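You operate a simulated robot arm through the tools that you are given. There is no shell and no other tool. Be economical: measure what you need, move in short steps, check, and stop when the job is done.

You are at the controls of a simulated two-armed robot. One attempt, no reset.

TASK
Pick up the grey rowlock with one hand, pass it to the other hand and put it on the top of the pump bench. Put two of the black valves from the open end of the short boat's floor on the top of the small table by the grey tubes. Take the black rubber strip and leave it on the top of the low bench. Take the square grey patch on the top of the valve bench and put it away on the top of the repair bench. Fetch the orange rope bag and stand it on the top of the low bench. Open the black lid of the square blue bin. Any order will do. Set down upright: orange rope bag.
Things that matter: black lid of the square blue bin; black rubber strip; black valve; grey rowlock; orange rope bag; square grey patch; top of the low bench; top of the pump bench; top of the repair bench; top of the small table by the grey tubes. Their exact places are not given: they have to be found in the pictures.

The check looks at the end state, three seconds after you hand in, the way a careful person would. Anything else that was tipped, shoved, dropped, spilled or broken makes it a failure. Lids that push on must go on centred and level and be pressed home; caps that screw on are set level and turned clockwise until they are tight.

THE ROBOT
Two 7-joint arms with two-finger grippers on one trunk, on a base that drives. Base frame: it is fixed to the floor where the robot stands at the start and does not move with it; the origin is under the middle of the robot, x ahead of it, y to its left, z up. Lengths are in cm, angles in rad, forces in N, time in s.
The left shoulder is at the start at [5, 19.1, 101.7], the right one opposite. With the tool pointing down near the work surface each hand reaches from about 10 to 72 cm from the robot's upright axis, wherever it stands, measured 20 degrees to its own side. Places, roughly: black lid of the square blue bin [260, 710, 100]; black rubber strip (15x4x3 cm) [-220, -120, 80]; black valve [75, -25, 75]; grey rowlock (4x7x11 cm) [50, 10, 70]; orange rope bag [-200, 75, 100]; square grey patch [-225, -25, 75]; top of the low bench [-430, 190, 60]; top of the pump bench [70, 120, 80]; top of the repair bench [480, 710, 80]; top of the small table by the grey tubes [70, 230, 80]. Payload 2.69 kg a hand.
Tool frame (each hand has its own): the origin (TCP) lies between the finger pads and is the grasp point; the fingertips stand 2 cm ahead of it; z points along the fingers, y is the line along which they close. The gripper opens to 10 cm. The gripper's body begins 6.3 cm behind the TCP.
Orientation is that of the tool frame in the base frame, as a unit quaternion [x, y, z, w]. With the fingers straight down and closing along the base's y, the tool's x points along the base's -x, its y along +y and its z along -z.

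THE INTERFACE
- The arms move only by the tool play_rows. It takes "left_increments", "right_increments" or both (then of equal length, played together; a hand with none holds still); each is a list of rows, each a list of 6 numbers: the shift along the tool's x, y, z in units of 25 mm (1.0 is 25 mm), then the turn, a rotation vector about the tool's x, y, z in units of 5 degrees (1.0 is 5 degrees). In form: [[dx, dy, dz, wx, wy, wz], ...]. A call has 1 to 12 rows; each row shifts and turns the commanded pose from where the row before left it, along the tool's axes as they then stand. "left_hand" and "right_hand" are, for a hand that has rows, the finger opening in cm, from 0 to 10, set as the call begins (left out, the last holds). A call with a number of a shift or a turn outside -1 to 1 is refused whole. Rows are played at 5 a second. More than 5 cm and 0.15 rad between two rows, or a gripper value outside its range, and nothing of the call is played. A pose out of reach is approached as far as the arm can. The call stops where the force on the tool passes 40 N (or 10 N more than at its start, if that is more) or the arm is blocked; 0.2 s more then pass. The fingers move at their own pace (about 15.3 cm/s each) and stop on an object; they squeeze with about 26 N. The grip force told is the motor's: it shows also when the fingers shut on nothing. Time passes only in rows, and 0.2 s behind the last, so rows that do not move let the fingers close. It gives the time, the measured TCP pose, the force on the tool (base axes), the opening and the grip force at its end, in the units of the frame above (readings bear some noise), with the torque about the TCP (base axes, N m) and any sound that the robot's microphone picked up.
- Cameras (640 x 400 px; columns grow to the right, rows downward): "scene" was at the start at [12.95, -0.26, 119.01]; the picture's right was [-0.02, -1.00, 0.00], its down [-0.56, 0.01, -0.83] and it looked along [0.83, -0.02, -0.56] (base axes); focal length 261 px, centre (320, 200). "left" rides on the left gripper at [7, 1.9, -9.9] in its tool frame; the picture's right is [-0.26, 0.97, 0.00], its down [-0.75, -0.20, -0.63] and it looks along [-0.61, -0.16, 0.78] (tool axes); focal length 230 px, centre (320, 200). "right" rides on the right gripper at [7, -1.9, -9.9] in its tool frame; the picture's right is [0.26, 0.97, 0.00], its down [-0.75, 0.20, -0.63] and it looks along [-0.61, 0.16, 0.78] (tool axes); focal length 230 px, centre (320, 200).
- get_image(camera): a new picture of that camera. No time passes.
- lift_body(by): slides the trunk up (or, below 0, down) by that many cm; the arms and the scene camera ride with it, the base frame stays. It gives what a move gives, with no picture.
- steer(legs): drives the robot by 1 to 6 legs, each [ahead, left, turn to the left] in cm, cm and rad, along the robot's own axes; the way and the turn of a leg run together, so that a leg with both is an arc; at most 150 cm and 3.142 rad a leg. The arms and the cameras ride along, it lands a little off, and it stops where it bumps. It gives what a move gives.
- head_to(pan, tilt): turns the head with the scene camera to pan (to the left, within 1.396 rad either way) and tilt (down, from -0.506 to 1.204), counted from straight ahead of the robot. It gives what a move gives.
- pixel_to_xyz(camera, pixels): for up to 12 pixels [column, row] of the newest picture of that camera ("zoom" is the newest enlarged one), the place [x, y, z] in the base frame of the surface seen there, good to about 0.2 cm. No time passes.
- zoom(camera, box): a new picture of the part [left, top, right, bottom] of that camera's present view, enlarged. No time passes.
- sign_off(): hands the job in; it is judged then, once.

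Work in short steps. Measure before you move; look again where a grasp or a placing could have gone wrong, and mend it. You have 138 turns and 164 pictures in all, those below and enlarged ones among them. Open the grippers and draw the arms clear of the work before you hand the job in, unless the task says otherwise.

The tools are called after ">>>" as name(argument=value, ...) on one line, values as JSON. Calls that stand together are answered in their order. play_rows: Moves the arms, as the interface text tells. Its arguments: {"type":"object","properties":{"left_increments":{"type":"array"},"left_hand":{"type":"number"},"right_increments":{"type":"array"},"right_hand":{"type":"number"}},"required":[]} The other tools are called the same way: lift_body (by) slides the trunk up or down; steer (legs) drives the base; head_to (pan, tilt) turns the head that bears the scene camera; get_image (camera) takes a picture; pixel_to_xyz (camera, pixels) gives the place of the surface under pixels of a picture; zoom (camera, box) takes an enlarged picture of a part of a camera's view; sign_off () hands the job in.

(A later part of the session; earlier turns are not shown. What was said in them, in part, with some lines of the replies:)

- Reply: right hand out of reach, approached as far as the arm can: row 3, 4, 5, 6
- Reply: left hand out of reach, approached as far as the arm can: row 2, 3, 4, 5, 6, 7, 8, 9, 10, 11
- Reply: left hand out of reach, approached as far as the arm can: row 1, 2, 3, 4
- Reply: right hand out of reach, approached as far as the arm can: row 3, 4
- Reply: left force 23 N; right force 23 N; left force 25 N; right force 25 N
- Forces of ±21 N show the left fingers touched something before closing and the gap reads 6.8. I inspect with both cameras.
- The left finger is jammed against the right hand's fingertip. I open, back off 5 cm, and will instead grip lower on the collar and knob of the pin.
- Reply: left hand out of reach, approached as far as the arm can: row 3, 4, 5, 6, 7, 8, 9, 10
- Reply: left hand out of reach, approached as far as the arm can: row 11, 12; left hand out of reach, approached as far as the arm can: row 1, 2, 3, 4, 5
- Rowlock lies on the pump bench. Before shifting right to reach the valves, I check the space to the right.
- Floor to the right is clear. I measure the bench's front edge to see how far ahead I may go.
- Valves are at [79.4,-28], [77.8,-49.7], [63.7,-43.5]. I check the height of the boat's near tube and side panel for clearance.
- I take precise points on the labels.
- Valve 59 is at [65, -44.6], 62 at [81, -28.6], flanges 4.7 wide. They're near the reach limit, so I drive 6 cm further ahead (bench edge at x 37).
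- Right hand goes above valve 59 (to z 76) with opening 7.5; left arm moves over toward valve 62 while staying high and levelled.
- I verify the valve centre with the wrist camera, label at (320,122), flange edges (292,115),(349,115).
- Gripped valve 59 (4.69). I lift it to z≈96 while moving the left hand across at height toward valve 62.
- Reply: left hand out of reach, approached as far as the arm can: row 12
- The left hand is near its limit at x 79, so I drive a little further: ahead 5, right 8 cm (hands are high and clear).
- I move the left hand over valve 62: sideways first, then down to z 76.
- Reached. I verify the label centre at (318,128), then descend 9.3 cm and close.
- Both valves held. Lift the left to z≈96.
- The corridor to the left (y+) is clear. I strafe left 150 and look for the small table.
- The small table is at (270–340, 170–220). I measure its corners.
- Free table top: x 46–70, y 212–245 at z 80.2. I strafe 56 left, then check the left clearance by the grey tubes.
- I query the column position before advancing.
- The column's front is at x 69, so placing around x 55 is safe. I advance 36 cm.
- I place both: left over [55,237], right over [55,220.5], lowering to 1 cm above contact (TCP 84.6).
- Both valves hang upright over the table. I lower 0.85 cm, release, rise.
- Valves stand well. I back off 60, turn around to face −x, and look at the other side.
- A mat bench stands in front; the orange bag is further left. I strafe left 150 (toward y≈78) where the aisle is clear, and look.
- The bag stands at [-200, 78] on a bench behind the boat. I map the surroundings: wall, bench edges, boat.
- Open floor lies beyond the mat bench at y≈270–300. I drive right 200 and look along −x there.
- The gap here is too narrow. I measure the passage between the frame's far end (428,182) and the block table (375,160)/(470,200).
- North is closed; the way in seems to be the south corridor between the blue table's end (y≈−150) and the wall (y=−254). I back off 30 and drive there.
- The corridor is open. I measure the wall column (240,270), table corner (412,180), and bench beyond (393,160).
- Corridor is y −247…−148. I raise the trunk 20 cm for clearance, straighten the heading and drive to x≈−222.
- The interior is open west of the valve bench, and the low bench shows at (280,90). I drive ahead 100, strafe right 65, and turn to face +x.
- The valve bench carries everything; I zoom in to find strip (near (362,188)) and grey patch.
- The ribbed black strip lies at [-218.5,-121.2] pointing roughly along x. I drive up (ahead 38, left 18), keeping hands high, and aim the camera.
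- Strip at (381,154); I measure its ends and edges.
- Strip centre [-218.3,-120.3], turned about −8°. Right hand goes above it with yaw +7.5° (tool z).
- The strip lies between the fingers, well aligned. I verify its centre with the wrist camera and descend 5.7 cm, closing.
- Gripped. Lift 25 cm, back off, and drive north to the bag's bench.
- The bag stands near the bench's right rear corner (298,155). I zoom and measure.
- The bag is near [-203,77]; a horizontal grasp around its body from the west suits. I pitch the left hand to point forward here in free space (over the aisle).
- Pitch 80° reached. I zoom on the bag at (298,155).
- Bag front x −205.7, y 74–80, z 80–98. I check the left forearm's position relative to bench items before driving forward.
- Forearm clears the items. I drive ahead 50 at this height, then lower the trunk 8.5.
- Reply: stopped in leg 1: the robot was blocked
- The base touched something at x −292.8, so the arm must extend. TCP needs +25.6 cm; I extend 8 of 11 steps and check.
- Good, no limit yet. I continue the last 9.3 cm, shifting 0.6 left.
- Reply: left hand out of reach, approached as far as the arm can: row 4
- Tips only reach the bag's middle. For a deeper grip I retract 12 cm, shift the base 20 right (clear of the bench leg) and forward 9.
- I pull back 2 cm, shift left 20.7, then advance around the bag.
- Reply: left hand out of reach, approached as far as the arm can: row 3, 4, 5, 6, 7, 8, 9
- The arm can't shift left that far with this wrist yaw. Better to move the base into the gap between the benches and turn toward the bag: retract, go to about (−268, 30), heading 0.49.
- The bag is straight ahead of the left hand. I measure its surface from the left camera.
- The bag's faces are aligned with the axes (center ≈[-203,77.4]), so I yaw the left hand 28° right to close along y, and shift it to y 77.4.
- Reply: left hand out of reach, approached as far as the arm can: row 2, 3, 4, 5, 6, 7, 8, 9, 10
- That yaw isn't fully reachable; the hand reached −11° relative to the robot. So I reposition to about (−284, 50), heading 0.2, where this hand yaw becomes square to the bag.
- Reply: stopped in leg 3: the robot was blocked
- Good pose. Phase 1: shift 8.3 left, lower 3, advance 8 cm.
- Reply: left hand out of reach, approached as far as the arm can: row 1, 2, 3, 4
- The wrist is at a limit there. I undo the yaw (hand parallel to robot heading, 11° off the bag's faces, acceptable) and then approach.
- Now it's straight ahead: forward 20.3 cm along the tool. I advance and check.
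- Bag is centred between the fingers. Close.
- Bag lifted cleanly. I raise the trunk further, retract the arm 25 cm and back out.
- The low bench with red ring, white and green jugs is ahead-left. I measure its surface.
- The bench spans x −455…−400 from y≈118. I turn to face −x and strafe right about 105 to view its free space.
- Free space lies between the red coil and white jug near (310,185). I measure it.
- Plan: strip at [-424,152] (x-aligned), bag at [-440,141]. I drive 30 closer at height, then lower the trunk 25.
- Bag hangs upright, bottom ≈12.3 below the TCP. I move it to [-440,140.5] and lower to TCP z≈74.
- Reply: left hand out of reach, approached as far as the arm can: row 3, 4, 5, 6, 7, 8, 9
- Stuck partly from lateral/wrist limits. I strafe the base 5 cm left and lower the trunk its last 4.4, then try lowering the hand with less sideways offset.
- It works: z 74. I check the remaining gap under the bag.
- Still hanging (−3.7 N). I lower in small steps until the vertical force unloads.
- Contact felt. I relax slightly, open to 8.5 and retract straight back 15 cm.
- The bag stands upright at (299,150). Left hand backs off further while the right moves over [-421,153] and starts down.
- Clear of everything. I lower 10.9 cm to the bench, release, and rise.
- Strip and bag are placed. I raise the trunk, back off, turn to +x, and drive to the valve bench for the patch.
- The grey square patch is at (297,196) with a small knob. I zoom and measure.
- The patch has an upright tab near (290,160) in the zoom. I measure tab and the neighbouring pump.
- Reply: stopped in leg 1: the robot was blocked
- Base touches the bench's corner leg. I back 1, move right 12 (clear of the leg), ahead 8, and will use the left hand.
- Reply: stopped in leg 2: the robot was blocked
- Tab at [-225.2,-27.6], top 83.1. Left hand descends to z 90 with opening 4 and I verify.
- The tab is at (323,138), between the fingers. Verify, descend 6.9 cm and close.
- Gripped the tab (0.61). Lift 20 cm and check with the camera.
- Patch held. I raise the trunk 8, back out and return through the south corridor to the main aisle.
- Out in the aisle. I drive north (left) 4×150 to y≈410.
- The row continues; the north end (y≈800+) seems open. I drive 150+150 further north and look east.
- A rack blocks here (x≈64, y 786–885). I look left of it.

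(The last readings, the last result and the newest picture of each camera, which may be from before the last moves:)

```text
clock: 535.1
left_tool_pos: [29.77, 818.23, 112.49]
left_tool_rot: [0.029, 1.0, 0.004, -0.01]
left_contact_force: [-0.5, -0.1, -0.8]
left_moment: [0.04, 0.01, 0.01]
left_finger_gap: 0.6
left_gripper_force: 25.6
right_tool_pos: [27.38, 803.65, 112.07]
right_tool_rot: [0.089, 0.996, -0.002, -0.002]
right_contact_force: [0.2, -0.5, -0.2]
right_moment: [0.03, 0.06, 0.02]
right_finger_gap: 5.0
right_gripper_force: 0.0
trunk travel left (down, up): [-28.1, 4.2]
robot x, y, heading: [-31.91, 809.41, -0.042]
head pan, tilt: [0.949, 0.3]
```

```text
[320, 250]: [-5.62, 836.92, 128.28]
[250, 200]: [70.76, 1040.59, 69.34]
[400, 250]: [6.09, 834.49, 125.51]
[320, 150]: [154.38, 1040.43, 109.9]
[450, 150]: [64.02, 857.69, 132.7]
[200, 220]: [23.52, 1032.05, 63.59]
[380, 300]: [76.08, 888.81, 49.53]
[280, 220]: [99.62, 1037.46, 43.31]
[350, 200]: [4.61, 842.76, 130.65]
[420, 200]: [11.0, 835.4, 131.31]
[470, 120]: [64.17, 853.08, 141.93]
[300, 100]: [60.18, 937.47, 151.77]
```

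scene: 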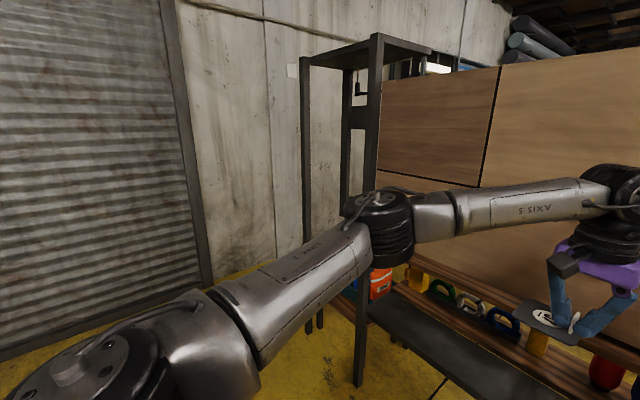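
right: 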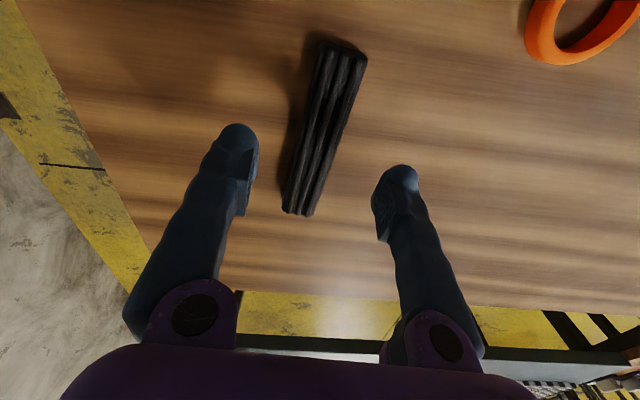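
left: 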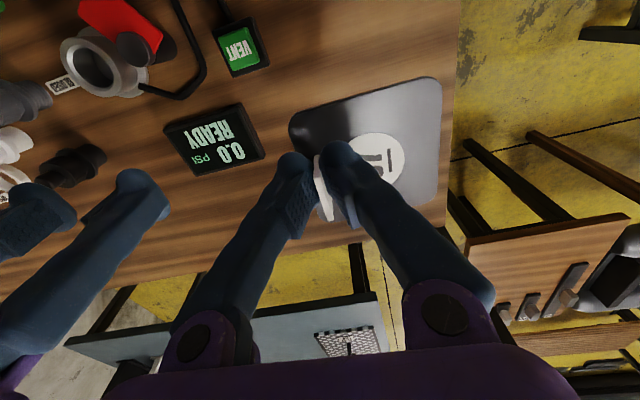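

There is a ~100 cm opening between the small frame (y 937) and the wall (y 1040). I go to y≈988 and look east.

>>> steer(legs=[[0, 0, 0.042], [-10, 150, 0], [0, 29, 0]])

>>> head_to(pan=0.0, tilt=0.35)

>>> get_image(camera="scene")

>>> pixel_to_xyz(camera="scene", pixels=[[320, 300], [320, 220], [200, 250], [440, 250], [420, 200], [380, 160], [250, 160], [320, 180], [470, 300], [150, 200], [350, 250], [480, 150]])

```text
refused: leg 2 is longer than a leg can be; nothing moved
```

```text
clock: 536.4
left_tool_pos: [29.85, 818.16, 112.4]
left_tool_rot: [0.029, 1.0, 0.004, -0.01]
left_contact_force: [-0.4, 0.3, -1.0]
left_moment: [-0.05, 0.02, 0.02]
left_finger_gap: 0.6
left_gripper_force: 26.2
right_tool_pos: [27.39, 803.53, 111.94]
right_tool_rot: [0.09, 0.996, -0.002, -0.003]
right_contact_force: [1.2, -0.5, 0.0]
right_moment: [0.03, 0.03, -0.01]
right_finger_gap: 4.99
right_gripper_force: 0.0
trunk travel left (down, up): [-28.1, 4.2]
robot x, y, heading: [-31.82, 809.07, -0.045]
head pan, tilt: [0.0, 0.351]
```

```text
47 pictures are left
```

scene: 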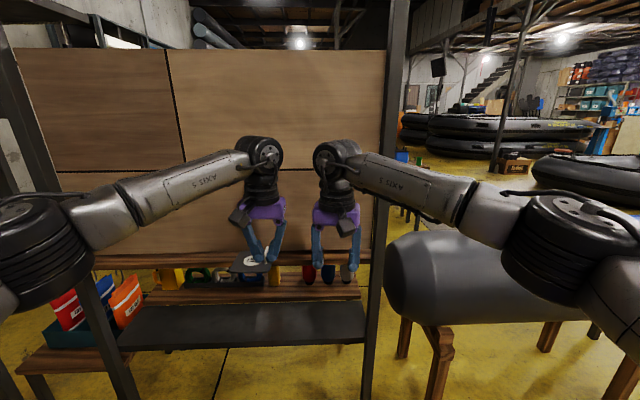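

```text
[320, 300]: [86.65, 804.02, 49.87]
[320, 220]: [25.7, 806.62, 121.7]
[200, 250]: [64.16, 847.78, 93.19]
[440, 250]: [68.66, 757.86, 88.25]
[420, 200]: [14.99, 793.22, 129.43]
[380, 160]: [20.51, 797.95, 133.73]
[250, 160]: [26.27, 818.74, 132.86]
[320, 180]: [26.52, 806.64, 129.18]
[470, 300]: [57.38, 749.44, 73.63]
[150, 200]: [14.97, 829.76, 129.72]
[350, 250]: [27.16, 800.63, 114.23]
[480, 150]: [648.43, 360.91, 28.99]
```

Leg was too long; I split it.

>>> steer(legs=[[0, 0, 0.045], [-8, 0, 0], [0, 150, 0], [0, 29, 0]])

>>> get_image(camera="scene")

>>> pixel_to_xyz(camera="scene", pixels=[[320, 300], [320, 220], [200, 250], [440, 250], [420, 200], [380, 160], [250, 160], [320, 180], [470, 300], [150, 200], [350, 250], [480, 150]])

```text
clock: 553.5
left_tool_pos: [21.25, 1000.73, 112.6]
left_tool_rot: [0.008, 1.0, 0.003, -0.01]
left_contact_force: [0.6, 0.2, -0.3]
left_moment: [-0.01, 0.01, 0.01]
left_finger_gap: 0.6
left_gripper_force: 26.2
right_tool_pos: [19.23, 986.16, 111.96]
right_tool_rot: [0.068, 0.998, -0.002, -0.002]
right_contact_force: [-0.2, 0.2, -0.1]
right_moment: [-0.01, 0.02, -0.02]
right_finger_gap: 5.0
right_gripper_force: 0.0
trunk travel left (down, up): [-28.1, 4.2]
robot x, y, heading: [-39.4, 988.73, 0.004]
head pan, tilt: [0.0, 0.351]
```

```text
46 pictures are left
```

scene: 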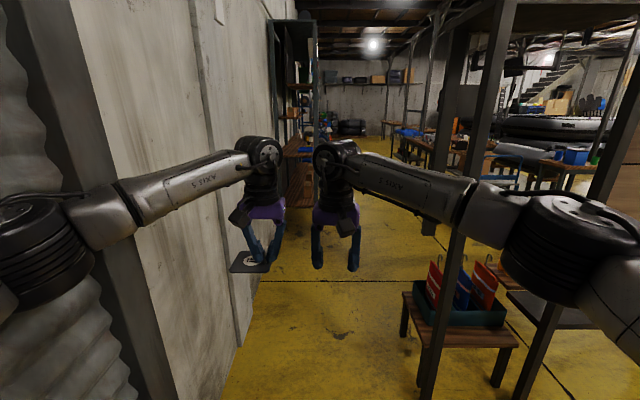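

```text
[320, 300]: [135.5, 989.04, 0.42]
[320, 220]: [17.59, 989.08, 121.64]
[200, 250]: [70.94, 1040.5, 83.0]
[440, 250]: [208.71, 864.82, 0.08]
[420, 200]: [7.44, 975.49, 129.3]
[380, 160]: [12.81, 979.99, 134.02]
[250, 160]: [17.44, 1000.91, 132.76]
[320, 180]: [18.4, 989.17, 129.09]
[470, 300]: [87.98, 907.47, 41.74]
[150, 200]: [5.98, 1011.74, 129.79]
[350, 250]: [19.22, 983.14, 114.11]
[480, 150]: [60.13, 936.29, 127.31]
```

Passage is open ahead. I measure elbow extents (30,240), (560,240) against the wall column and the rack post.

>>> pixel_to_xyz(camera="scene", pixels=[[20, 220], [60, 290], [5, 290], [580, 210], [530, 270], [635, 260], [80, 150], [120, 330], [460, 200], [290, 130]])

```text
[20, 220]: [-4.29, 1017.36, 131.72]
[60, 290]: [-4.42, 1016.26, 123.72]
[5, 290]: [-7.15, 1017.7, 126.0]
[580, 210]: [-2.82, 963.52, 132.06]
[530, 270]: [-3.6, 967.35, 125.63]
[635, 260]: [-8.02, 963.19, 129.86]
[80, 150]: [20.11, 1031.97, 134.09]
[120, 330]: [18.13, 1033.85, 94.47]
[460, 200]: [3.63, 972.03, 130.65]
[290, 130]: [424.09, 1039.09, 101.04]
```

Elbows are only ±30 wide, so it's safe. I drive ahead 150+60 and look right toward the bin.

>>> steer(legs=[[150, 0, 0], [50, 0, 0]])

>>> head_to(pan=-1.0, tilt=0.35)

>>> get_image(camera="scene")

>>> pixel_to_xyz(camera="scene", pixels=[[320, 300], [320, 220], [200, 220], [440, 250], [250, 160], [320, 180], [150, 180], [400, 180], [350, 250], [480, 170], [100, 150]])

```text
clock: 563.5
left_tool_pos: [220.46, 1000.52, 112.49]
left_tool_rot: [0.008, 1.0, 0.003, -0.01]
left_contact_force: [0.4, -0.9, 0.0]
left_moment: [0.02, 0.0, -0.01]
left_finger_gap: 0.62
left_gripper_force: 26.2
right_tool_pos: [218.67, 985.91, 111.99]
right_tool_rot: [0.068, 0.998, -0.002, -0.003]
right_contact_force: [-0.2, -0.5, 0.7]
right_moment: [0.01, 0.03, -0.02]
right_finger_gap: 4.99
right_gripper_force: 0.1
trunk travel left (down, up): [-28.1, 4.2]
robot x, y, heading: [158.98, 989.19, -0.001]
head pan, tilt: [0.0, 0.351]
```

```text
clock: 564.7
left_tool_pos: [220.48, 1000.57, 112.39]
left_tool_rot: [0.008, 1.0, 0.004, -0.009]
left_contact_force: [0.0, 0.1, 0.3]
left_moment: [0.01, -0.02, -0.02]
left_finger_gap: 0.62
left_gripper_force: 26.5
right_tool_pos: [218.69, 985.86, 112.03]
right_tool_rot: [0.069, 0.998, -0.001, -0.003]
right_contact_force: [0.2, -0.2, -0.1]
right_moment: [-0.02, 0.0, -0.02]
right_finger_gap: 5.0
right_gripper_force: 0.0
trunk travel left (down, up): [-28.1, 4.2]
robot x, y, heading: [159.48, 989.11, 0.001]
head pan, tilt: [-1.0, 0.351]
```

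```text
45 pictures are left
```

scene: 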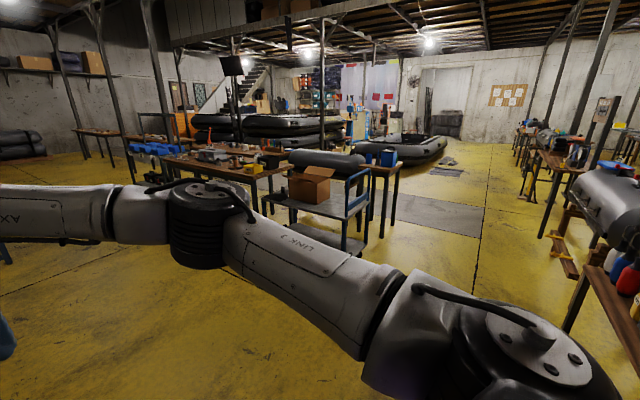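

```text
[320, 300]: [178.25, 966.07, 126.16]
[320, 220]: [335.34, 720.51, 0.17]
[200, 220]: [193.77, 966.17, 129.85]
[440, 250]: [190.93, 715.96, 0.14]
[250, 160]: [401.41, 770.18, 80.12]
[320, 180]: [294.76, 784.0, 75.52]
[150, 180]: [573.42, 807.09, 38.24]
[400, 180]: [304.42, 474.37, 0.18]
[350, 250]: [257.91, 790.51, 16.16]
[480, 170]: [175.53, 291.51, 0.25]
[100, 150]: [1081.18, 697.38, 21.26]
```

I zoom in on the cart/bench region to identify the blue bin and repair bench.

>>> zoom(camera="scene", box=[100, 110, 420, 260])

>>> pixel_to_xyz(camera="scene", pixels=[[388, 157], [388, 175], [180, 163], [270, 170], [290, 160], [160, 155], [320, 155], [370, 185], [285, 200], [240, 170], [215, 150]])

```text
2.00 times, centred on (260, 185) of scene
```

zoom: 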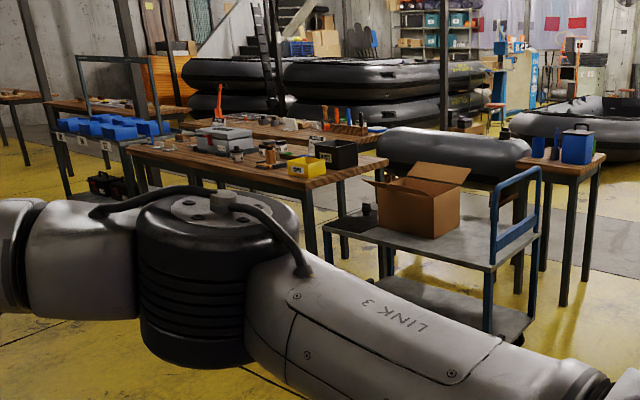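

```text
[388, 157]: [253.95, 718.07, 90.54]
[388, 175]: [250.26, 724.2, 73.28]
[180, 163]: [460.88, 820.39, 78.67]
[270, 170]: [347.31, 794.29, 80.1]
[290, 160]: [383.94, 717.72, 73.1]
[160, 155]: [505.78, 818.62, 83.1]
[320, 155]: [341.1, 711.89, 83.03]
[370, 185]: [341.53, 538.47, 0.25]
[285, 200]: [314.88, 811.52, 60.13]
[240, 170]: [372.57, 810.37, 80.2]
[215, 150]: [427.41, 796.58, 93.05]
```

The blue bin is at [254,714] on a small table; free floor to its west. I strafe right 275 to y≈714 and look.

>>> steer(legs=[[0, -150, 0], [0, -125, 0]])

>>> head_to(pan=0.0, tilt=0.5)

>>> get_image(camera="scene")

>>> zoom(camera="scene", box=[240, 100, 440, 225])

```text
clock: 588.8
left_tool_pos: [219.76, 726.19, 112.53]
left_tool_rot: [0.006, 1.0, 0.004, -0.009]
left_contact_force: [-0.6, 0.5, -0.2]
left_moment: [-0.01, -0.04, 0.01]
left_finger_gap: 0.6
left_gripper_force: 25.6
right_tool_pos: [218.07, 711.63, 112.03]
right_tool_rot: [0.066, 0.998, -0.002, -0.002]
right_contact_force: [-0.1, -0.3, -0.1]
right_moment: [0.0, -0.07, 0.0]
right_finger_gap: 5.01
right_gripper_force: 0.1
trunk travel left (down, up): [-28.1, 4.2]
robot x, y, heading: [158.58, 714.47, 0.003]
head pan, tilt: [-1.0, 0.351]
```

```text
clock: 590.0
left_tool_pos: [219.82, 726.27, 112.47]
left_tool_rot: [0.006, 1.0, 0.004, -0.009]
left_contact_force: [0.7, 0.3, -0.7]
left_moment: [0.03, 0.01, 0.02]
left_finger_gap: 0.58
left_gripper_force: 25.8
right_tool_pos: [218.08, 711.51, 112.09]
right_tool_rot: [0.066, 0.998, -0.001, -0.001]
right_contact_force: [-0.2, 0.7, -0.1]
right_moment: [0.01, -0.02, 0.01]
right_finger_gap: 5.0
right_gripper_force: 0.0
trunk travel left (down, up): [-28.1, 4.2]
robot x, y, heading: [158.43, 714.24, 0.005]
head pan, tilt: [0.0, 0.499]
```

```text
43 pictures are left
```

scene: 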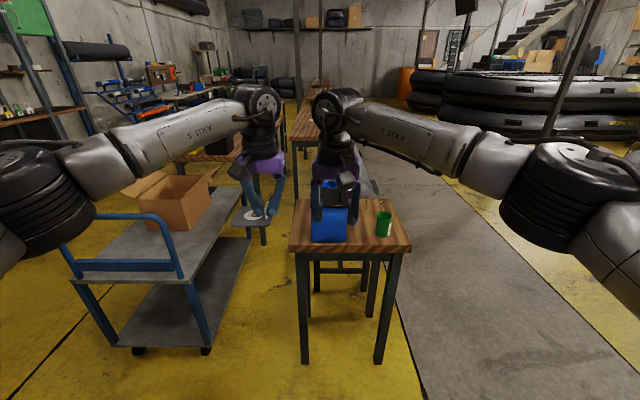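

```text
3.20 times, centred on (340, 162) of scene
```

zoom: 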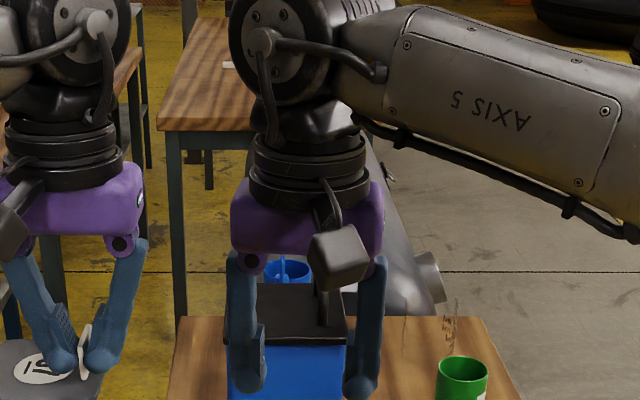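

The right gripper hides the bin; its own camera should see the lid.

>>> get_image(camera="right")

>>> pixel_to_xyz(camera="scene", pixels=[[330, 232], [315, 195], [345, 190], [330, 190], [310, 240], [385, 225], [395, 245], [300, 248], [340, 205], [314, 225], [300, 130], [360, 150]])

```text
41 pictures are left
```

right: 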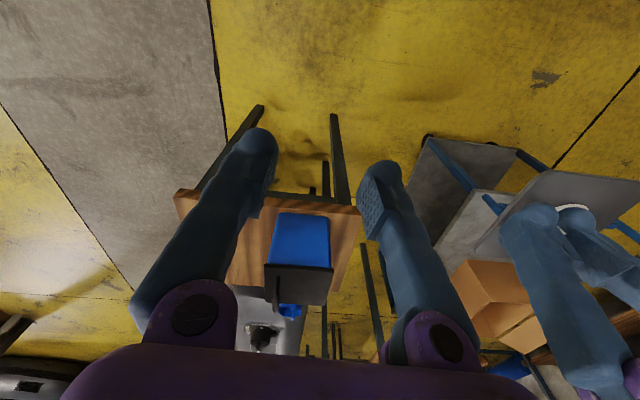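

```text
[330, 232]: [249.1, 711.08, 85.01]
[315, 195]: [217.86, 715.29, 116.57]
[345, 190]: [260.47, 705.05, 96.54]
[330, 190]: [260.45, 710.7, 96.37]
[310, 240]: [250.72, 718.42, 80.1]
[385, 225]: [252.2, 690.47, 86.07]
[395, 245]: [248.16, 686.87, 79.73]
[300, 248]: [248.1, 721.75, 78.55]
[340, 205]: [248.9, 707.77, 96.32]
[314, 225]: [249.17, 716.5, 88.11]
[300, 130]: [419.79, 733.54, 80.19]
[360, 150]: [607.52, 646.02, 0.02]
```

I shift the right hand 20 cm right to see the lid.

>>> play_rows(right_increments=[[0, -1, 0, 0, 0, 0], [0, -1, 0, 0, 0, 0], [0, -1, 0, 0, 0, 0], [0, -1, 0, 0, 0, 0], [0, -1, 0, 0, 0, 0], [0, -1, 0, 0, 0, 0], [0, -1, 0, 0, 0, 0], [0, -1, 0, 0, 0, 0]])

>>> zoom(camera="scene", box=[280, 160, 420, 260])

```text
clock: 591.9
left_tool_pos: [219.9, 726.32, 112.56]
left_tool_rot: [0.006, 1.0, 0.003, -0.01]
left_contact_force: [0.9, 0.3, -0.4]
left_moment: [0.02, 0.0, 0.02]
left_finger_gap: 0.6
left_gripper_force: 26.2
right_tool_pos: [215.52, 691.53, 112.12]
right_tool_rot: [0.066, 0.998, -0.001, -0.002]
right_contact_force: [0.1, 0.4, -0.8]
right_moment: [0.0, 0.04, -0.02]
right_finger_gap: 5.02
right_gripper_force: 0.0
trunk travel left (down, up): [-28.1, 4.2]
robot x, y, heading: [158.37, 714.31, 0.006]
head pan, tilt: [0.0, 0.499]
```

```text
4.00 times, centred on (350, 210) of scene
```

zoom: 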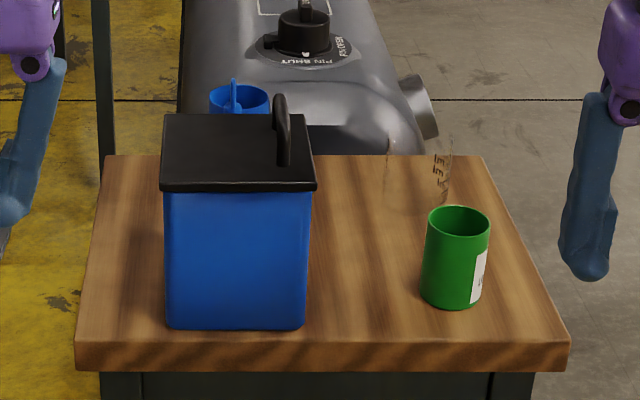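

The lid has a tab at its right side; it's best opened with the left hand, so I place the patch first. I go south to y≈628 then east along the grey path to x≈458 and look left at the repair bench.

>>> steer(legs=[[0, -88, 0], [150, 0, 0], [150, 0, 0]])

>>> head_to(pan=1.2, tilt=0.5)

>>> get_image(camera="scene")

```text
clock: 614.0
left_tool_pos: [521.02, 638.67, 112.57]
left_tool_rot: [0.008, 1.0, 0.005, -0.01]
left_contact_force: [-0.8, 0.0, -0.8]
left_moment: [-0.04, 0.01, 0.01]
left_finger_gap: 0.62
left_gripper_force: 26.7
right_tool_pos: [516.51, 604.15, 112.16]
right_tool_rot: [0.067, 0.998, -0.001, -0.002]
right_contact_force: [0.0, 0.2, 0.2]
right_moment: [-0.01, -0.04, 0.02]
right_finger_gap: 5.0
right_gripper_force: 0.2
trunk travel left (down, up): [-28.1, 4.2]
robot x, y, heading: [460.11, 627.06, 0.003]
head pan, tilt: [0.0, 0.499]
```

```text
clock: 615.5
left_tool_pos: [520.95, 638.69, 112.45]
left_tool_rot: [0.007, 1.0, 0.003, -0.008]
left_contact_force: [0.6, 0.1, -1.1]
left_moment: [0.01, -0.01, -0.01]
left_finger_gap: 0.61
left_gripper_force: 25.8
right_tool_pos: [516.54, 604.04, 112.05]
right_tool_rot: [0.067, 0.998, -0.001, -0.002]
right_contact_force: [-0.4, 1.0, 1.4]
right_moment: [0.01, -0.01, 0.01]
right_finger_gap: 5.01
right_gripper_force: 0.0
trunk travel left (down, up): [-28.1, 4.2]
robot x, y, heading: [459.5, 627.23, 0.003]
head pan, tilt: [1.201, 0.499]
```

```text
39 pictures are left
```

scene: 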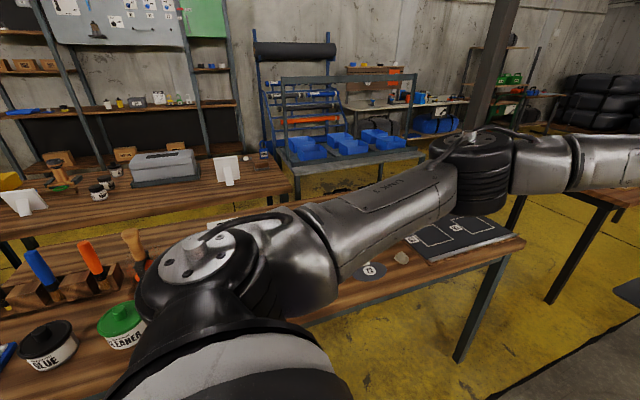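

The repair bench is right here. I turn left to face it.

>>> steer(legs=[[0, -8, 0], [0, 0, 1.57]])

>>> head_to(pan=0.0, tilt=0.7)

>>> get_image(camera="scene")

>>> pixel_to_xyz(camera="scene", pixels=[[320, 180], [320, 220], [400, 200], [450, 220], [250, 200], [200, 200], [150, 200], [380, 180], [320, 250], [500, 200], [350, 160]])

```text
clock: 620.7
left_tool_pos: [447.89, 680.14, 112.5]
left_tool_rot: [-0.704, 0.71, -0.005, -0.009]
left_contact_force: [0.2, 0.4, 0.4]
left_moment: [0.04, -0.02, 0.02]
left_finger_gap: 0.61
left_gripper_force: 26.0
right_tool_pos: [482.52, 675.78, 112.06]
right_tool_rot: [-0.66, 0.752, -0.004, 0.0]
right_contact_force: [0.1, 0.4, 0.0]
right_moment: [0.01, 0.01, 0.01]
right_finger_gap: 5.01
right_gripper_force: 0.1
trunk travel left (down, up): [-28.1, 4.2]
robot x, y, heading: [459.49, 619.1, 1.575]
head pan, tilt: [1.201, 0.499]
```

```text
clock: 622.1
left_tool_pos: [447.97, 680.02, 112.51]
left_tool_rot: [-0.704, 0.71, -0.004, -0.01]
left_contact_force: [0.0, 0.2, -0.3]
left_moment: [0.0, 0.02, -0.01]
left_finger_gap: 0.62
left_gripper_force: 26.2
right_tool_pos: [482.46, 675.71, 112.09]
right_tool_rot: [-0.659, 0.752, -0.003, 0.0]
right_contact_force: [-0.8, 0.5, -0.5]
right_moment: [0.0, -0.03, 0.01]
right_finger_gap: 5.0
right_gripper_force: 0.0
trunk travel left (down, up): [-28.1, 4.2]
robot x, y, heading: [459.81, 618.72, 1.576]
head pan, tilt: [0.0, 0.7]
```

```text
38 pictures are left
```

scene: 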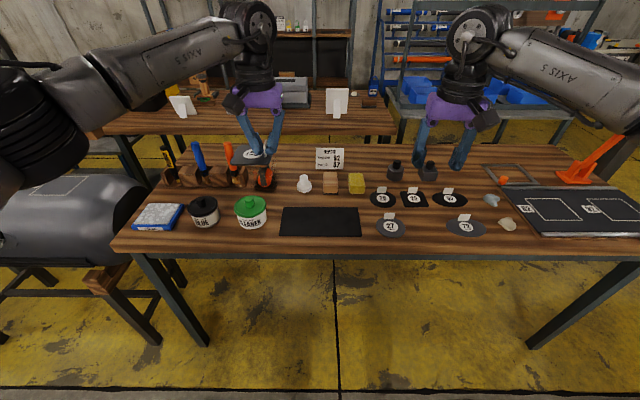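

```text
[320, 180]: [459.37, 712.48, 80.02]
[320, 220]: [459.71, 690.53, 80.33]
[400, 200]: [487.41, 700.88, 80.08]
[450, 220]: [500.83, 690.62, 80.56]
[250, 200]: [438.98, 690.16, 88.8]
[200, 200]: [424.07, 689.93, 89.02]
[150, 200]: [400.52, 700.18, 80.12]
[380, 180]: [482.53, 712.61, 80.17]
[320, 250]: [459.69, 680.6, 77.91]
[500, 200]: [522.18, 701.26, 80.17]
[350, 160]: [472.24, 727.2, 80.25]
```

I zoom to select an empty spot.

>>> zoom(camera="scene", box=[220, 130, 500, 260])

>>> pixel_to_xyz(camera="zoom", pixels=[[340, 60], [380, 60], [170, 60], [180, 100], [215, 70], [390, 90], [330, 100], [250, 100], [400, 70], [350, 35]])

```text
2.29 times, centred on (360, 195) of scene
```

zoom: 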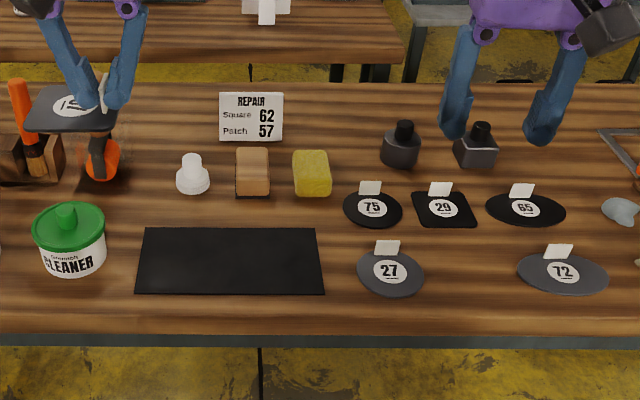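

```text
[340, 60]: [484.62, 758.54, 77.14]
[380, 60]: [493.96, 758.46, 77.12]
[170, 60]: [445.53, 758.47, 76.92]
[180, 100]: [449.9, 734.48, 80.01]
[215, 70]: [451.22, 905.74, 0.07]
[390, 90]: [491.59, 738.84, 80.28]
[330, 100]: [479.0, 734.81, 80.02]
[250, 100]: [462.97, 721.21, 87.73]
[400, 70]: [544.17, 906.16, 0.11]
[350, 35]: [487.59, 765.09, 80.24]
```

The sign reads "Square 62, Patch 57" – our patch is 57. The gap between round patches 27 and 72 (x 487–499, y≈689) is free wood. I shift right 46, ahead 10, lower the trunk 15.

>>> steer(legs=[[0, -47, 0], [10, 0, 0]])

>>> lift_body(by=-15)

>>> head_to(pan=0.1, tilt=0.85)

>>> zoom(camera="scene", box=[160, 80, 400, 230])

```text
clock: 627.5
left_tool_pos: [495.51, 690.21, 112.51]
left_tool_rot: [-0.703, 0.711, -0.004, -0.01]
left_contact_force: [0.2, 0.8, -0.7]
left_moment: [-0.08, -0.07, -0.01]
left_finger_gap: 0.59
left_gripper_force: 26.2
right_tool_pos: [530.01, 685.85, 112.12]
right_tool_rot: [-0.659, 0.752, -0.002, 0.0]
right_contact_force: [-0.2, 0.5, -0.5]
right_moment: [-0.03, 0.01, 0.0]
right_finger_gap: 5.01
right_gripper_force: 0.2
trunk travel left (down, up): [-28.1, 4.2]
robot x, y, heading: [507.24, 629.1, 1.577]
head pan, tilt: [0.0, 0.7]
```

```text
clock: 629.2
left_tool_pos: [495.52, 690.14, 97.67]
left_tool_rot: [-0.704, 0.71, -0.003, -0.009]
left_contact_force: [0.0, 0.7, 0.8]
left_moment: [-0.02, -0.01, 0.03]
left_finger_gap: 0.64
left_gripper_force: 25.4
right_tool_pos: [529.95, 685.76, 97.11]
right_tool_rot: [-0.659, 0.752, -0.003, 0.0]
right_contact_force: [-0.3, 0.6, -0.3]
right_moment: [-0.02, 0.02, 0.0]
right_finger_gap: 5.03
right_gripper_force: 0.0
trunk travel left (down, up): [-13.1, 19.2]
robot x, y, heading: [507.49, 629.34, 1.574]
head pan, tilt: [0.0, 0.7]
```

```text
clock: 629.9
left_tool_pos: [495.54, 690.09, 97.58]
left_tool_rot: [-0.703, 0.711, -0.004, -0.008]
left_contact_force: [0.3, 0.0, -0.2]
left_moment: [0.0, -0.01, -0.02]
left_finger_gap: 0.61
left_gripper_force: 26.3
right_tool_pos: [530.05, 685.78, 97.03]
right_tool_rot: [-0.66, 0.751, -0.003, 0.0]
right_contact_force: [-0.3, 0.6, 1.1]
right_moment: [-0.01, 0.01, 0.01]
right_finger_gap: 5.02
right_gripper_force: 0.0
trunk travel left (down, up): [-13.1, 19.2]
robot x, y, heading: [507.37, 629.28, 1.578]
head pan, tilt: [0.099, 0.85]
```

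```text
2.67 times, centred on (280, 155) of scene
```

zoom: 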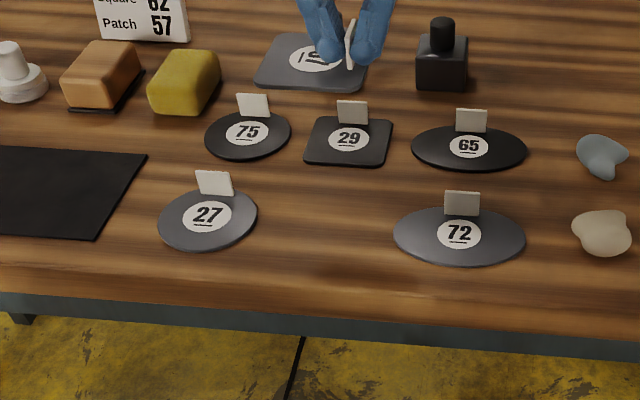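

I measure the free gap's bounds.

>>> pixel_to_xyz(camera="zoom", pixels=[[256, 215], [395, 235], [348, 166], [320, 285], [325, 220], [310, 65], [260, 85], [365, 85]])

```text
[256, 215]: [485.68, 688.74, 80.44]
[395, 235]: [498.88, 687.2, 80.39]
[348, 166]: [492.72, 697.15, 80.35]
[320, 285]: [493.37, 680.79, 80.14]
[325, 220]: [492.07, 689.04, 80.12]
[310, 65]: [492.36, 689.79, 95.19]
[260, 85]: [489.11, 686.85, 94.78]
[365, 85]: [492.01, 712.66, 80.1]
```

The patch is already centred over the gap. Lower 14.4 cm, release, rise.

>>> play_rows(left_increments=[[0, 0, 0.9, 0, 0, 0], [0, 0, 0.9, 0, 0, 0], [0, 0, 0.9, 0, 0, 0], [0, 0, 0.9, 0, 0, 0], [0, 0, 0.9, 0, 0, 0], [0, 0, 0.9, 0, 0, 0], [0, 0, 0.36, 0, 0, 0], [0, 0, 0, 0, 0, 0]])

>>> zoom(camera="scene", box=[160, 80, 400, 230])

```text
clock: 631.7
left_tool_pos: [495.41, 689.9, 83.26]
left_tool_rot: [-0.703, 0.711, -0.003, -0.008]
left_contact_force: [-0.8, 0.3, -0.7]
left_moment: [0.04, -0.02, 0.04]
left_finger_gap: 0.62
left_gripper_force: 26.1
right_tool_pos: [530.01, 685.88, 97.07]
right_tool_rot: [-0.659, 0.752, -0.003, 0.0]
right_contact_force: [-0.3, -0.3, -0.1]
right_moment: [0.02, -0.01, 0.0]
right_finger_gap: 5.01
right_gripper_force: 0.0
trunk travel left (down, up): [-13.1, 19.2]
robot x, y, heading: [507.53, 629.05, 1.578]
head pan, tilt: [0.099, 0.85]
```

```text
2.67 times, centred on (280, 155) of scene
```

zoom: 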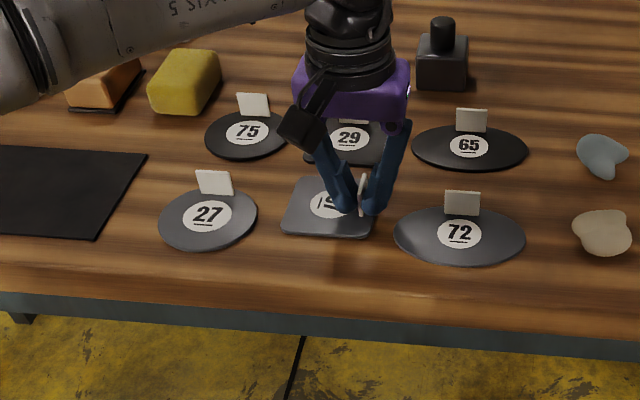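

Spot on. Lower the last 0.25 cm, release (opening 2.2) and rise 15 cm.

>>> play_rows(left_increments=[[0, 0, 0.1, 0, 0, 0], [0, 0, 0, 0, 0, 0]])

>>> play_rows(left_increments=[[0, 0, 0, 0, 0, 0], [0, 0, 0, 0, 0, 0], [0, 0, -0.4, 0, 0, 0], [0, 0, -0.8, 0, 0, 0], [0, 0, -1, 0, 0, 0], [0, 0, -1, 0, 0, 0], [0, 0, -1, 0, 0, 0], [0, 0, -1, 0, 0, 0], [0, 0, -1, 0, 0, 0]], left_hand=2.2)

>>> zoom(camera="scene", box=[160, 80, 400, 230])

```text
clock: 632.3
left_tool_pos: [495.39, 689.86, 82.85]
left_tool_rot: [-0.704, 0.71, -0.003, -0.008]
left_contact_force: [0.4, -0.1, 6.0]
left_moment: [0.29, 0.0, 0.03]
left_finger_gap: 0.6
left_gripper_force: 26.0
right_tool_pos: [530.05, 685.8, 97.19]
right_tool_rot: [-0.659, 0.752, -0.002, -0.001]
right_contact_force: [-0.1, 0.5, -0.3]
right_moment: [-0.03, 0.0, -0.02]
right_finger_gap: 5.02
right_gripper_force: 0.0
trunk travel left (down, up): [-13.1, 19.2]
robot x, y, heading: [507.41, 629.4, 1.574]
head pan, tilt: [0.099, 0.85]
```

```text
clock: 634.3
left_tool_pos: [495.54, 690.1, 98.45]
left_tool_rot: [-0.703, 0.711, -0.003, -0.009]
left_contact_force: [-0.4, 0.4, -0.3]
left_moment: [0.0, 0.04, -0.04]
left_finger_gap: 2.2
left_gripper_force: 0.1
right_tool_pos: [529.97, 685.75, 96.93]
right_tool_rot: [-0.659, 0.752, -0.003, 0.0]
right_contact_force: [0.5, 0.3, -0.7]
right_moment: [-0.03, -0.03, 0.01]
right_finger_gap: 4.99
right_gripper_force: 0.0
trunk travel left (down, up): [-13.1, 19.2]
robot x, y, heading: [507.18, 628.88, 1.575]
head pan, tilt: [0.099, 0.85]
```

```text
2.67 times, centred on (280, 155) of scene
```

zoom: 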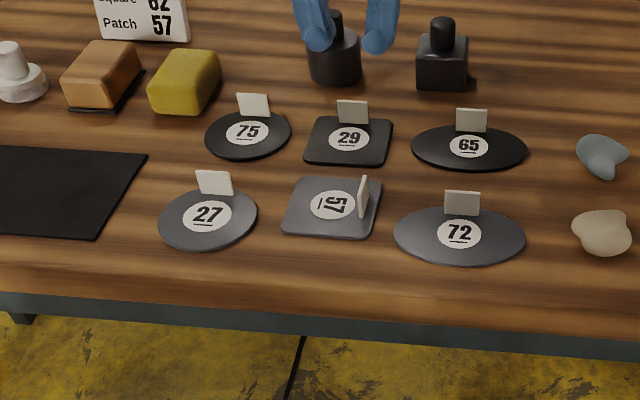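

Patch placed. Now back to the bin: raise the trunk, back off, turn to +x, reverse along the path and come up west of the bin.

>>> lift_body(by=12)

>>> steer(legs=[[-10, 0, 0], [0, 0, -1.575], [-150, 0, 0], [-150, 0, 0], [-42, 0, 0], [0, 76, 0]])

>>> head_to(pan=0.05, tilt=0.5)

>>> get_image(camera="scene")

```text
clock: 635.8
left_tool_pos: [495.47, 690.0, 110.42]
left_tool_rot: [-0.703, 0.711, -0.005, -0.01]
left_contact_force: [-0.9, -0.3, 0.3]
left_moment: [-0.02, 0.01, 0.03]
left_finger_gap: 2.23
left_gripper_force: 0.1
right_tool_pos: [530.05, 685.87, 109.07]
right_tool_rot: [-0.659, 0.752, -0.002, 0.0]
right_contact_force: [-0.6, 0.8, 0.4]
right_moment: [-0.01, 0.01, -0.01]
right_finger_gap: 5.0
right_gripper_force: 0.1
trunk travel left (down, up): [-25.1, 7.2]
robot x, y, heading: [507.32, 629.08, 1.58]
head pan, tilt: [0.099, 0.85]
```

```text
clock: 663.6
left_tool_pos: [227.04, 702.17, 110.45]
left_tool_rot: [0.004, 1.0, 0.003, -0.009]
left_contact_force: [0.2, 0.9, 0.0]
left_moment: [-0.01, -0.01, 0.02]
left_finger_gap: 2.23
left_gripper_force: 0.0
right_tool_pos: [222.77, 667.7, 109.06]
right_tool_rot: [0.063, 0.998, -0.001, -0.002]
right_contact_force: [1.1, 0.3, -0.2]
right_moment: [0.02, -0.01, 0.01]
right_finger_gap: 5.0
right_gripper_force: 0.0
trunk travel left (down, up): [-25.1, 7.2]
robot x, y, heading: [165.95, 690.15, 0.004]
head pan, tilt: [0.099, 0.85]
```

```text
clock: 664.5
left_tool_pos: [226.99, 702.27, 110.41]
left_tool_rot: [0.004, 1.0, 0.003, -0.009]
left_contact_force: [0.0, -0.5, 0.3]
left_moment: [0.0, 0.01, 0.0]
left_finger_gap: 2.21
left_gripper_force: 0.0
right_tool_pos: [222.82, 667.67, 109.1]
right_tool_rot: [0.066, 0.998, -0.001, -0.001]
right_contact_force: [0.9, -0.2, 0.5]
right_moment: [-0.01, -0.01, 0.0]
right_finger_gap: 5.01
right_gripper_force: 0.0
trunk travel left (down, up): [-25.1, 7.2]
robot x, y, heading: [166.13, 690.25, 0.008]
head pan, tilt: [0.051, 0.499]
```

```text
33 pictures are left
```

scene: 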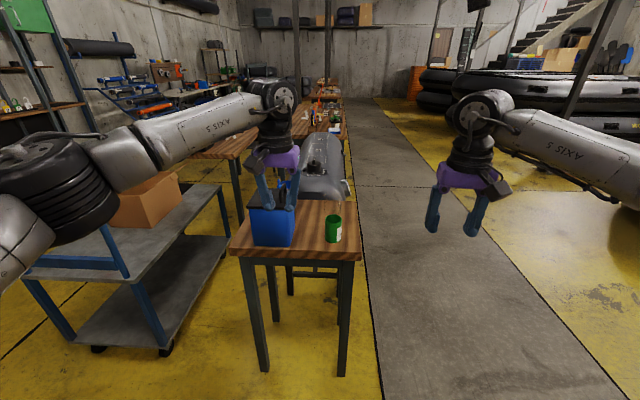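

Few turns remain, so I combine: drive ahead 29, left 5 so the left hand is above the lid's tab (≈[256,707.2]); then take the left picture and sample a row of pixels across the tab.

>>> steer(legs=[[29, 5, -0.006]])

>>> get_image(camera="left")

>>> pixel_to_xyz(camera="left", pixels=[[296, 121], [300, 121], [304, 121], [308, 121], [312, 121], [316, 121], [320, 121], [324, 121], [328, 121], [332, 121], [336, 121], [340, 121]])

>>> head_to(pan=0.05, tilt=0.75)

>>> get_image(camera="scene")

```text
clock: 666.5
left_tool_pos: [256.2, 706.8, 110.39]
left_tool_rot: [0.01, 1.0, 0.004, -0.009]
left_contact_force: [-0.4, -0.1, -1.1]
left_moment: [0.01, 0.01, -0.02]
left_finger_gap: 2.21
left_gripper_force: 0.0
right_tool_pos: [251.72, 672.29, 109.06]
right_tool_rot: [0.069, 0.998, -0.002, -0.003]
right_contact_force: [0.6, 0.7, 0.1]
right_moment: [0.0, 0.03, -0.02]
right_finger_gap: 5.01
right_gripper_force: 0.0
trunk travel left (down, up): [-25.1, 7.2]
robot x, y, heading: [195.05, 695.26, -0.002]
head pan, tilt: [0.051, 0.499]
```

```text
32 pictures are left
```

left: 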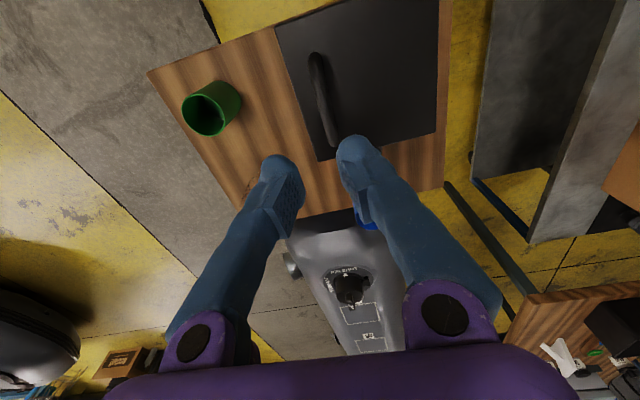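

```text
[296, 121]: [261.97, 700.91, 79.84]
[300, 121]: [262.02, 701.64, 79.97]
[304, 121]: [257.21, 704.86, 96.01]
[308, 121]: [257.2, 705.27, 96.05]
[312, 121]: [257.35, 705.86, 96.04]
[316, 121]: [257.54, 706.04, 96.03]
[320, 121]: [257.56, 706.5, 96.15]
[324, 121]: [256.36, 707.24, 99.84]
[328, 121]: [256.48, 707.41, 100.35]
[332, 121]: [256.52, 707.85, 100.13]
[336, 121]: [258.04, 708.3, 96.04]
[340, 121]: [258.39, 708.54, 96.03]
```

```text
clock: 667.2
left_tool_pos: [256.17, 706.88, 110.34]
left_tool_rot: [0.008, 1.0, 0.004, -0.009]
left_contact_force: [-0.5, -1.1, 1.0]
left_moment: [0.02, -0.03, 0.0]
left_finger_gap: 2.23
left_gripper_force: 0.0
right_tool_pos: [251.66, 672.3, 109.09]
right_tool_rot: [0.068, 0.998, -0.002, -0.001]
right_contact_force: [0.2, 0.0, 0.2]
right_moment: [0.0, 0.0, 0.03]
right_finger_gap: 5.0
right_gripper_force: 0.1
trunk travel left (down, up): [-25.1, 7.2]
robot x, y, heading: [195.21, 695.42, 0.002]
head pan, tilt: [0.051, 0.75]
```

```text
31 pictures are left
5 turns are left
```

scene: 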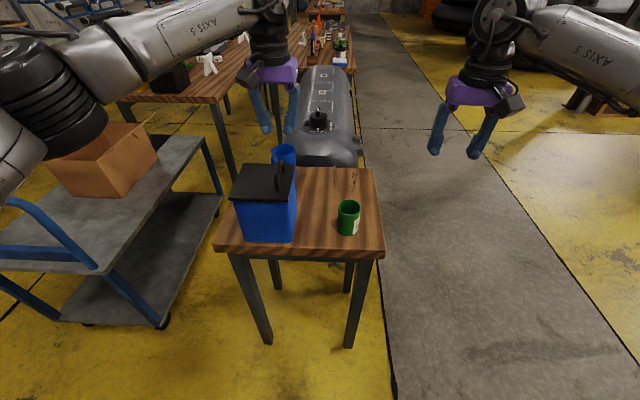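

The handle bar is at y 707.6, z up to 100.3, near the lid's right edge, so the hinge is on the left (y≈718). I descend around it, close, and swing the lid 60° about that hinge, rolling the hand with it.

>>> play_rows(left_increments=[[0, 0.29, 0.9, 0, 0, 0], [0, 0, 0.9, 0, 0, 0], [0, 0, 0.9, 0, 0, 0], [0, 0, 0.9, 0, 0, 0], [0, 0, 0.92, 0, 0, 0], [0, 0, 0, 0, 0, 0]], left_hand=3)

>>> play_rows(left_increments=[[0, 0, 0, 0, 0, 0], [0, 0, 0, 0, 0, 0], [0, 0, 0, 0, 0, 0]], left_hand=0)

>>> play_rows(left_increments=[[0, 0.145, -0.35, 1, 0, 0], [0, 0.145, -0.35, 1, 0, 0], [0, 0.145, -0.35, 1, 0, 0], [0, 0.145, -0.35, 1, 0, 0], [0, 0.145, -0.35, 1, 0, 0], [0, 0.145, -0.35, 1, 0, 0], [0, 0.145, -0.35, 1, 0, 0], [0, 0.145, -0.35, 1, 0, 0], [0, 0.145, -0.35, 1, 0, 0], [0, 0.145, -0.35, 1, 0, 0], [0, 0.145, -0.35, 1, 0, 0], [0, 0.145, -0.35, 1, 0, 0]])

>>> zoom(camera="scene", box=[180, 60, 420, 270])

```text
clock: 668.6
left_tool_pos: [255.96, 707.6, 99.2]
left_tool_rot: [0.01, 1.0, 0.004, -0.008]
left_contact_force: [-0.7, -0.2, 0.3]
left_moment: [0.0, -0.02, -0.01]
left_finger_gap: 3.01
left_gripper_force: 0.0
right_tool_pos: [251.6, 672.28, 109.13]
right_tool_rot: [0.069, 0.998, -0.002, -0.002]
right_contact_force: [0.3, -0.2, -0.3]
right_moment: [0.0, -0.02, 0.0]
right_finger_gap: 4.99
right_gripper_force: 0.0
trunk travel left (down, up): [-25.1, 7.2]
robot x, y, heading: [195.28, 695.37, -0.002]
head pan, tilt: [0.051, 0.75]
```

```text
clock: 669.4
left_tool_pos: [255.94, 707.49, 99.17]
left_tool_rot: [0.009, 1.0, 0.003, -0.009]
left_contact_force: [1.5, -1.3, -0.7]
left_moment: [0.01, -0.02, 0.6]
left_finger_gap: 0.61
left_gripper_force: 31.3
right_tool_pos: [251.6, 672.22, 109.06]
right_tool_rot: [0.069, 0.998, -0.002, -0.001]
right_contact_force: [0.3, -0.2, 0.5]
right_moment: [-0.03, -0.01, 0.01]
right_finger_gap: 5.0
right_gripper_force: 0.0
trunk travel left (down, up): [-25.1, 7.2]
robot x, y, heading: [194.85, 695.34, -0.005]
head pan, tilt: [0.051, 0.75]
```

```text
clock: 672.0
left_tool_pos: [255.92, 715.74, 106.56]
left_tool_rot: [0.005, 0.867, -0.498, -0.011]
left_contact_force: [-8.8, -3.6, 15.6]
left_moment: [0.02, 0.04, -0.1]
left_finger_gap: 0.61
left_gripper_force: 30.5
right_tool_pos: [251.42, 672.2, 109.32]
right_tool_rot: [0.069, 0.998, -0.001, -0.001]
right_contact_force: [-0.4, -0.1, 0.2]
right_moment: [-0.01, -0.01, -0.01]
right_finger_gap: 5.0
right_gripper_force: 0.1
trunk travel left (down, up): [-25.1, 7.2]
robot x, y, heading: [195.23, 695.23, -0.0]
head pan, tilt: [0.051, 0.75]
```

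```text
1.90 times, centred on (300, 165) of scene
4 turns are left
```

zoom: 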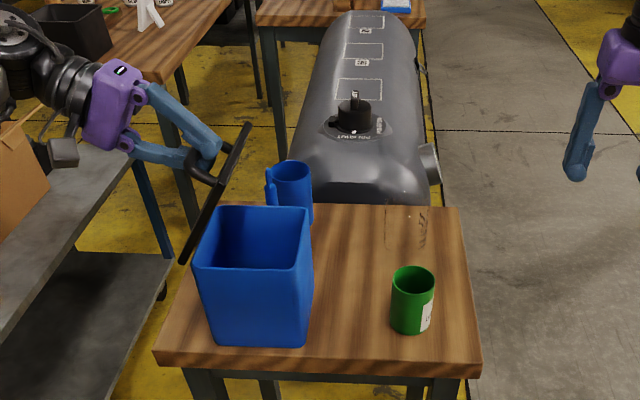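

The lid is opening on its left hinge. I continue 8 more steps (to about 100°) and look.

>>> play_rows(left_increments=[[0, 0.145, -0.35, 1, 0, 0], [0, 0.145, -0.35, 1, 0, 0], [0, 0.145, -0.35, 1, 0, 0], [0, 0.145, -0.35, 1, 0, 0], [0, 0.145, -0.35, 1, 0, 0], [0, 0.145, -0.35, 1, 0, 0], [0, 0.145, -0.35, 1, 0, 0], [0, 0.145, -0.35, 1, 0, 0], [0, 0, 0, 0, 0, 0]])

>>> zoom(camera="scene", box=[140, 60, 380, 270])

```text
clock: 674.0
left_tool_pos: [256.01, 723.39, 105.7]
left_tool_rot: [-0.002, -0.642, 0.767, 0.007]
left_contact_force: [-0.3, 17.1, 33.1]
left_moment: [0.15, -0.32, 0.44]
left_finger_gap: 0.58
left_gripper_force: 30.2
right_tool_pos: [251.33, 672.24, 109.32]
right_tool_rot: [0.069, 0.998, -0.002, 0.0]
right_contact_force: [-0.3, 0.2, 0.0]
right_moment: [-0.04, 0.0, 0.01]
right_finger_gap: 5.0
right_gripper_force: 0.0
trunk travel left (down, up): [-25.1, 7.2]
robot x, y, heading: [194.98, 695.44, 0.001]
head pan, tilt: [0.051, 0.75]
```

```text
1.90 times, centred on (260, 165) of scene
3 turns are left
```

zoom: 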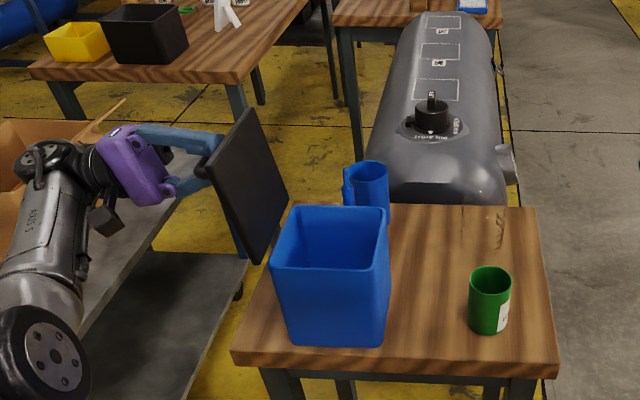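

Lid is past vertical (~100°), bin undisturbed. I relieve the strain slightly, open, back the fingers off along the lid's normal, drive back 35 and check.

>>> play_rows(left_increments=[[0, -0.15, -0.05, 0, 0, 0], [0, 0, 0, 0, 0, 0]])

>>> play_rows(left_increments=[[0, 0, 0, 0, 0, 0], [0, 0, 0, 0, 0, 0], [0, 0, 0, 0, 0, 0], [0, 0, -0.5, 0, 0, 0], [0, 0, -0.6, 0, 0, 0], [0, 0, -0.6, 0, 0, 0], [0, 0, -0.6, 0, 0, 0]], left_hand=3)

>>> steer(legs=[[-35, 0, 0]])

>>> zoom(camera="scene", box=[180, 60, 440, 260])

```text
clock: 674.6
left_tool_pos: [255.98, 723.44, 105.69]
left_tool_rot: [0.0, -0.644, 0.765, 0.012]
left_contact_force: [-7.9, 11.9, 23.6]
left_moment: [0.09, -0.55, 0.06]
left_finger_gap: 0.61
left_gripper_force: 30.4
right_tool_pos: [251.32, 672.24, 109.21]
right_tool_rot: [0.069, 0.998, -0.002, 0.0]
right_contact_force: [0.4, 0.5, 0.3]
right_moment: [0.0, 0.0, 0.0]
right_finger_gap: 4.97
right_gripper_force: 0.1
trunk travel left (down, up): [-25.1, 7.2]
robot x, y, heading: [195.01, 694.99, -0.003]
head pan, tilt: [0.051, 0.75]
```

```text
clock: 676.2
left_tool_pos: [254.45, 728.11, 105.58]
left_tool_rot: [0.003, -0.645, 0.764, 0.013]
left_contact_force: [0.0, -0.6, 0.0]
left_moment: [0.0, 0.0, 0.03]
left_finger_gap: 3.02
left_gripper_force: 0.2
left hand out of reach, approached as far as the arm can: row 4, 5, 6, 7
right_tool_pos: [251.59, 672.27, 109.23]
right_tool_rot: [0.069, 0.998, -0.001, -0.001]
right_contact_force: [0.4, 0.0, -0.5]
right_moment: [0.01, 0.0, 0.0]
right_finger_gap: 5.01
right_gripper_force: 0.1
trunk travel left (down, up): [-25.1, 7.2]
robot x, y, heading: [194.98, 694.87, -0.001]
head pan, tilt: [0.051, 0.75]
```

```text
clock: 678.5
left_tool_pos: [219.61, 728.16, 105.72]
left_tool_rot: [0.002, -0.645, 0.764, 0.013]
left_contact_force: [0.6, 1.0, 1.5]
left_moment: [0.03, 0.0, 0.0]
left_finger_gap: 3.0
left_gripper_force: 0.1
right_tool_pos: [216.85, 672.32, 109.03]
right_tool_rot: [0.069, 0.998, -0.002, -0.001]
right_contact_force: [0.3, -0.6, 0.4]
right_moment: [-0.02, -0.04, 0.0]
right_finger_gap: 5.02
right_gripper_force: 0.0
trunk travel left (down, up): [-25.1, 7.2]
robot x, y, heading: [160.3, 695.65, -0.004]
head pan, tilt: [0.051, 0.75]
```

```text
2.00 times, centred on (310, 160) of scene
2 turns are left
```

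zoom: 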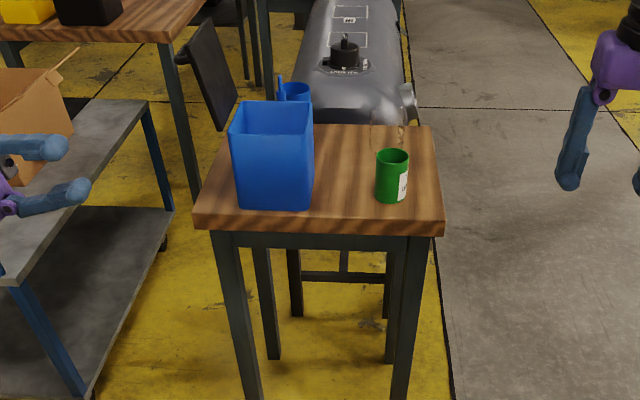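

The lid stays open past vertical, nothing else on the table has moved, both hands are empty and clear. Handing in.

>>> sign_off()

```text
The job is handed in.
```

All six jobs are done and handed in, but I didn't go back to re-check the earlier ones before handing in.

- **Rowlock:** picked up with the right hand, passed to the left, and laid flat on the pump bench.
- **Valves:** 62 and 59 stand on the small table by the grey tubes.
- **Rubber strip and rope bag:** both are on the low bench, with the bag standing upright.
- **Grey patch:** patch 57 lies on the repair bench.
- **Bin lid:** open past vertical, and it stayed open when I let go.

The base was stopped by something (probably bench legs) four times while I collected the bag and the patch. I saw nothing tipped or moved in the pictures I took. Both grippers are open, empty and clear of the work.
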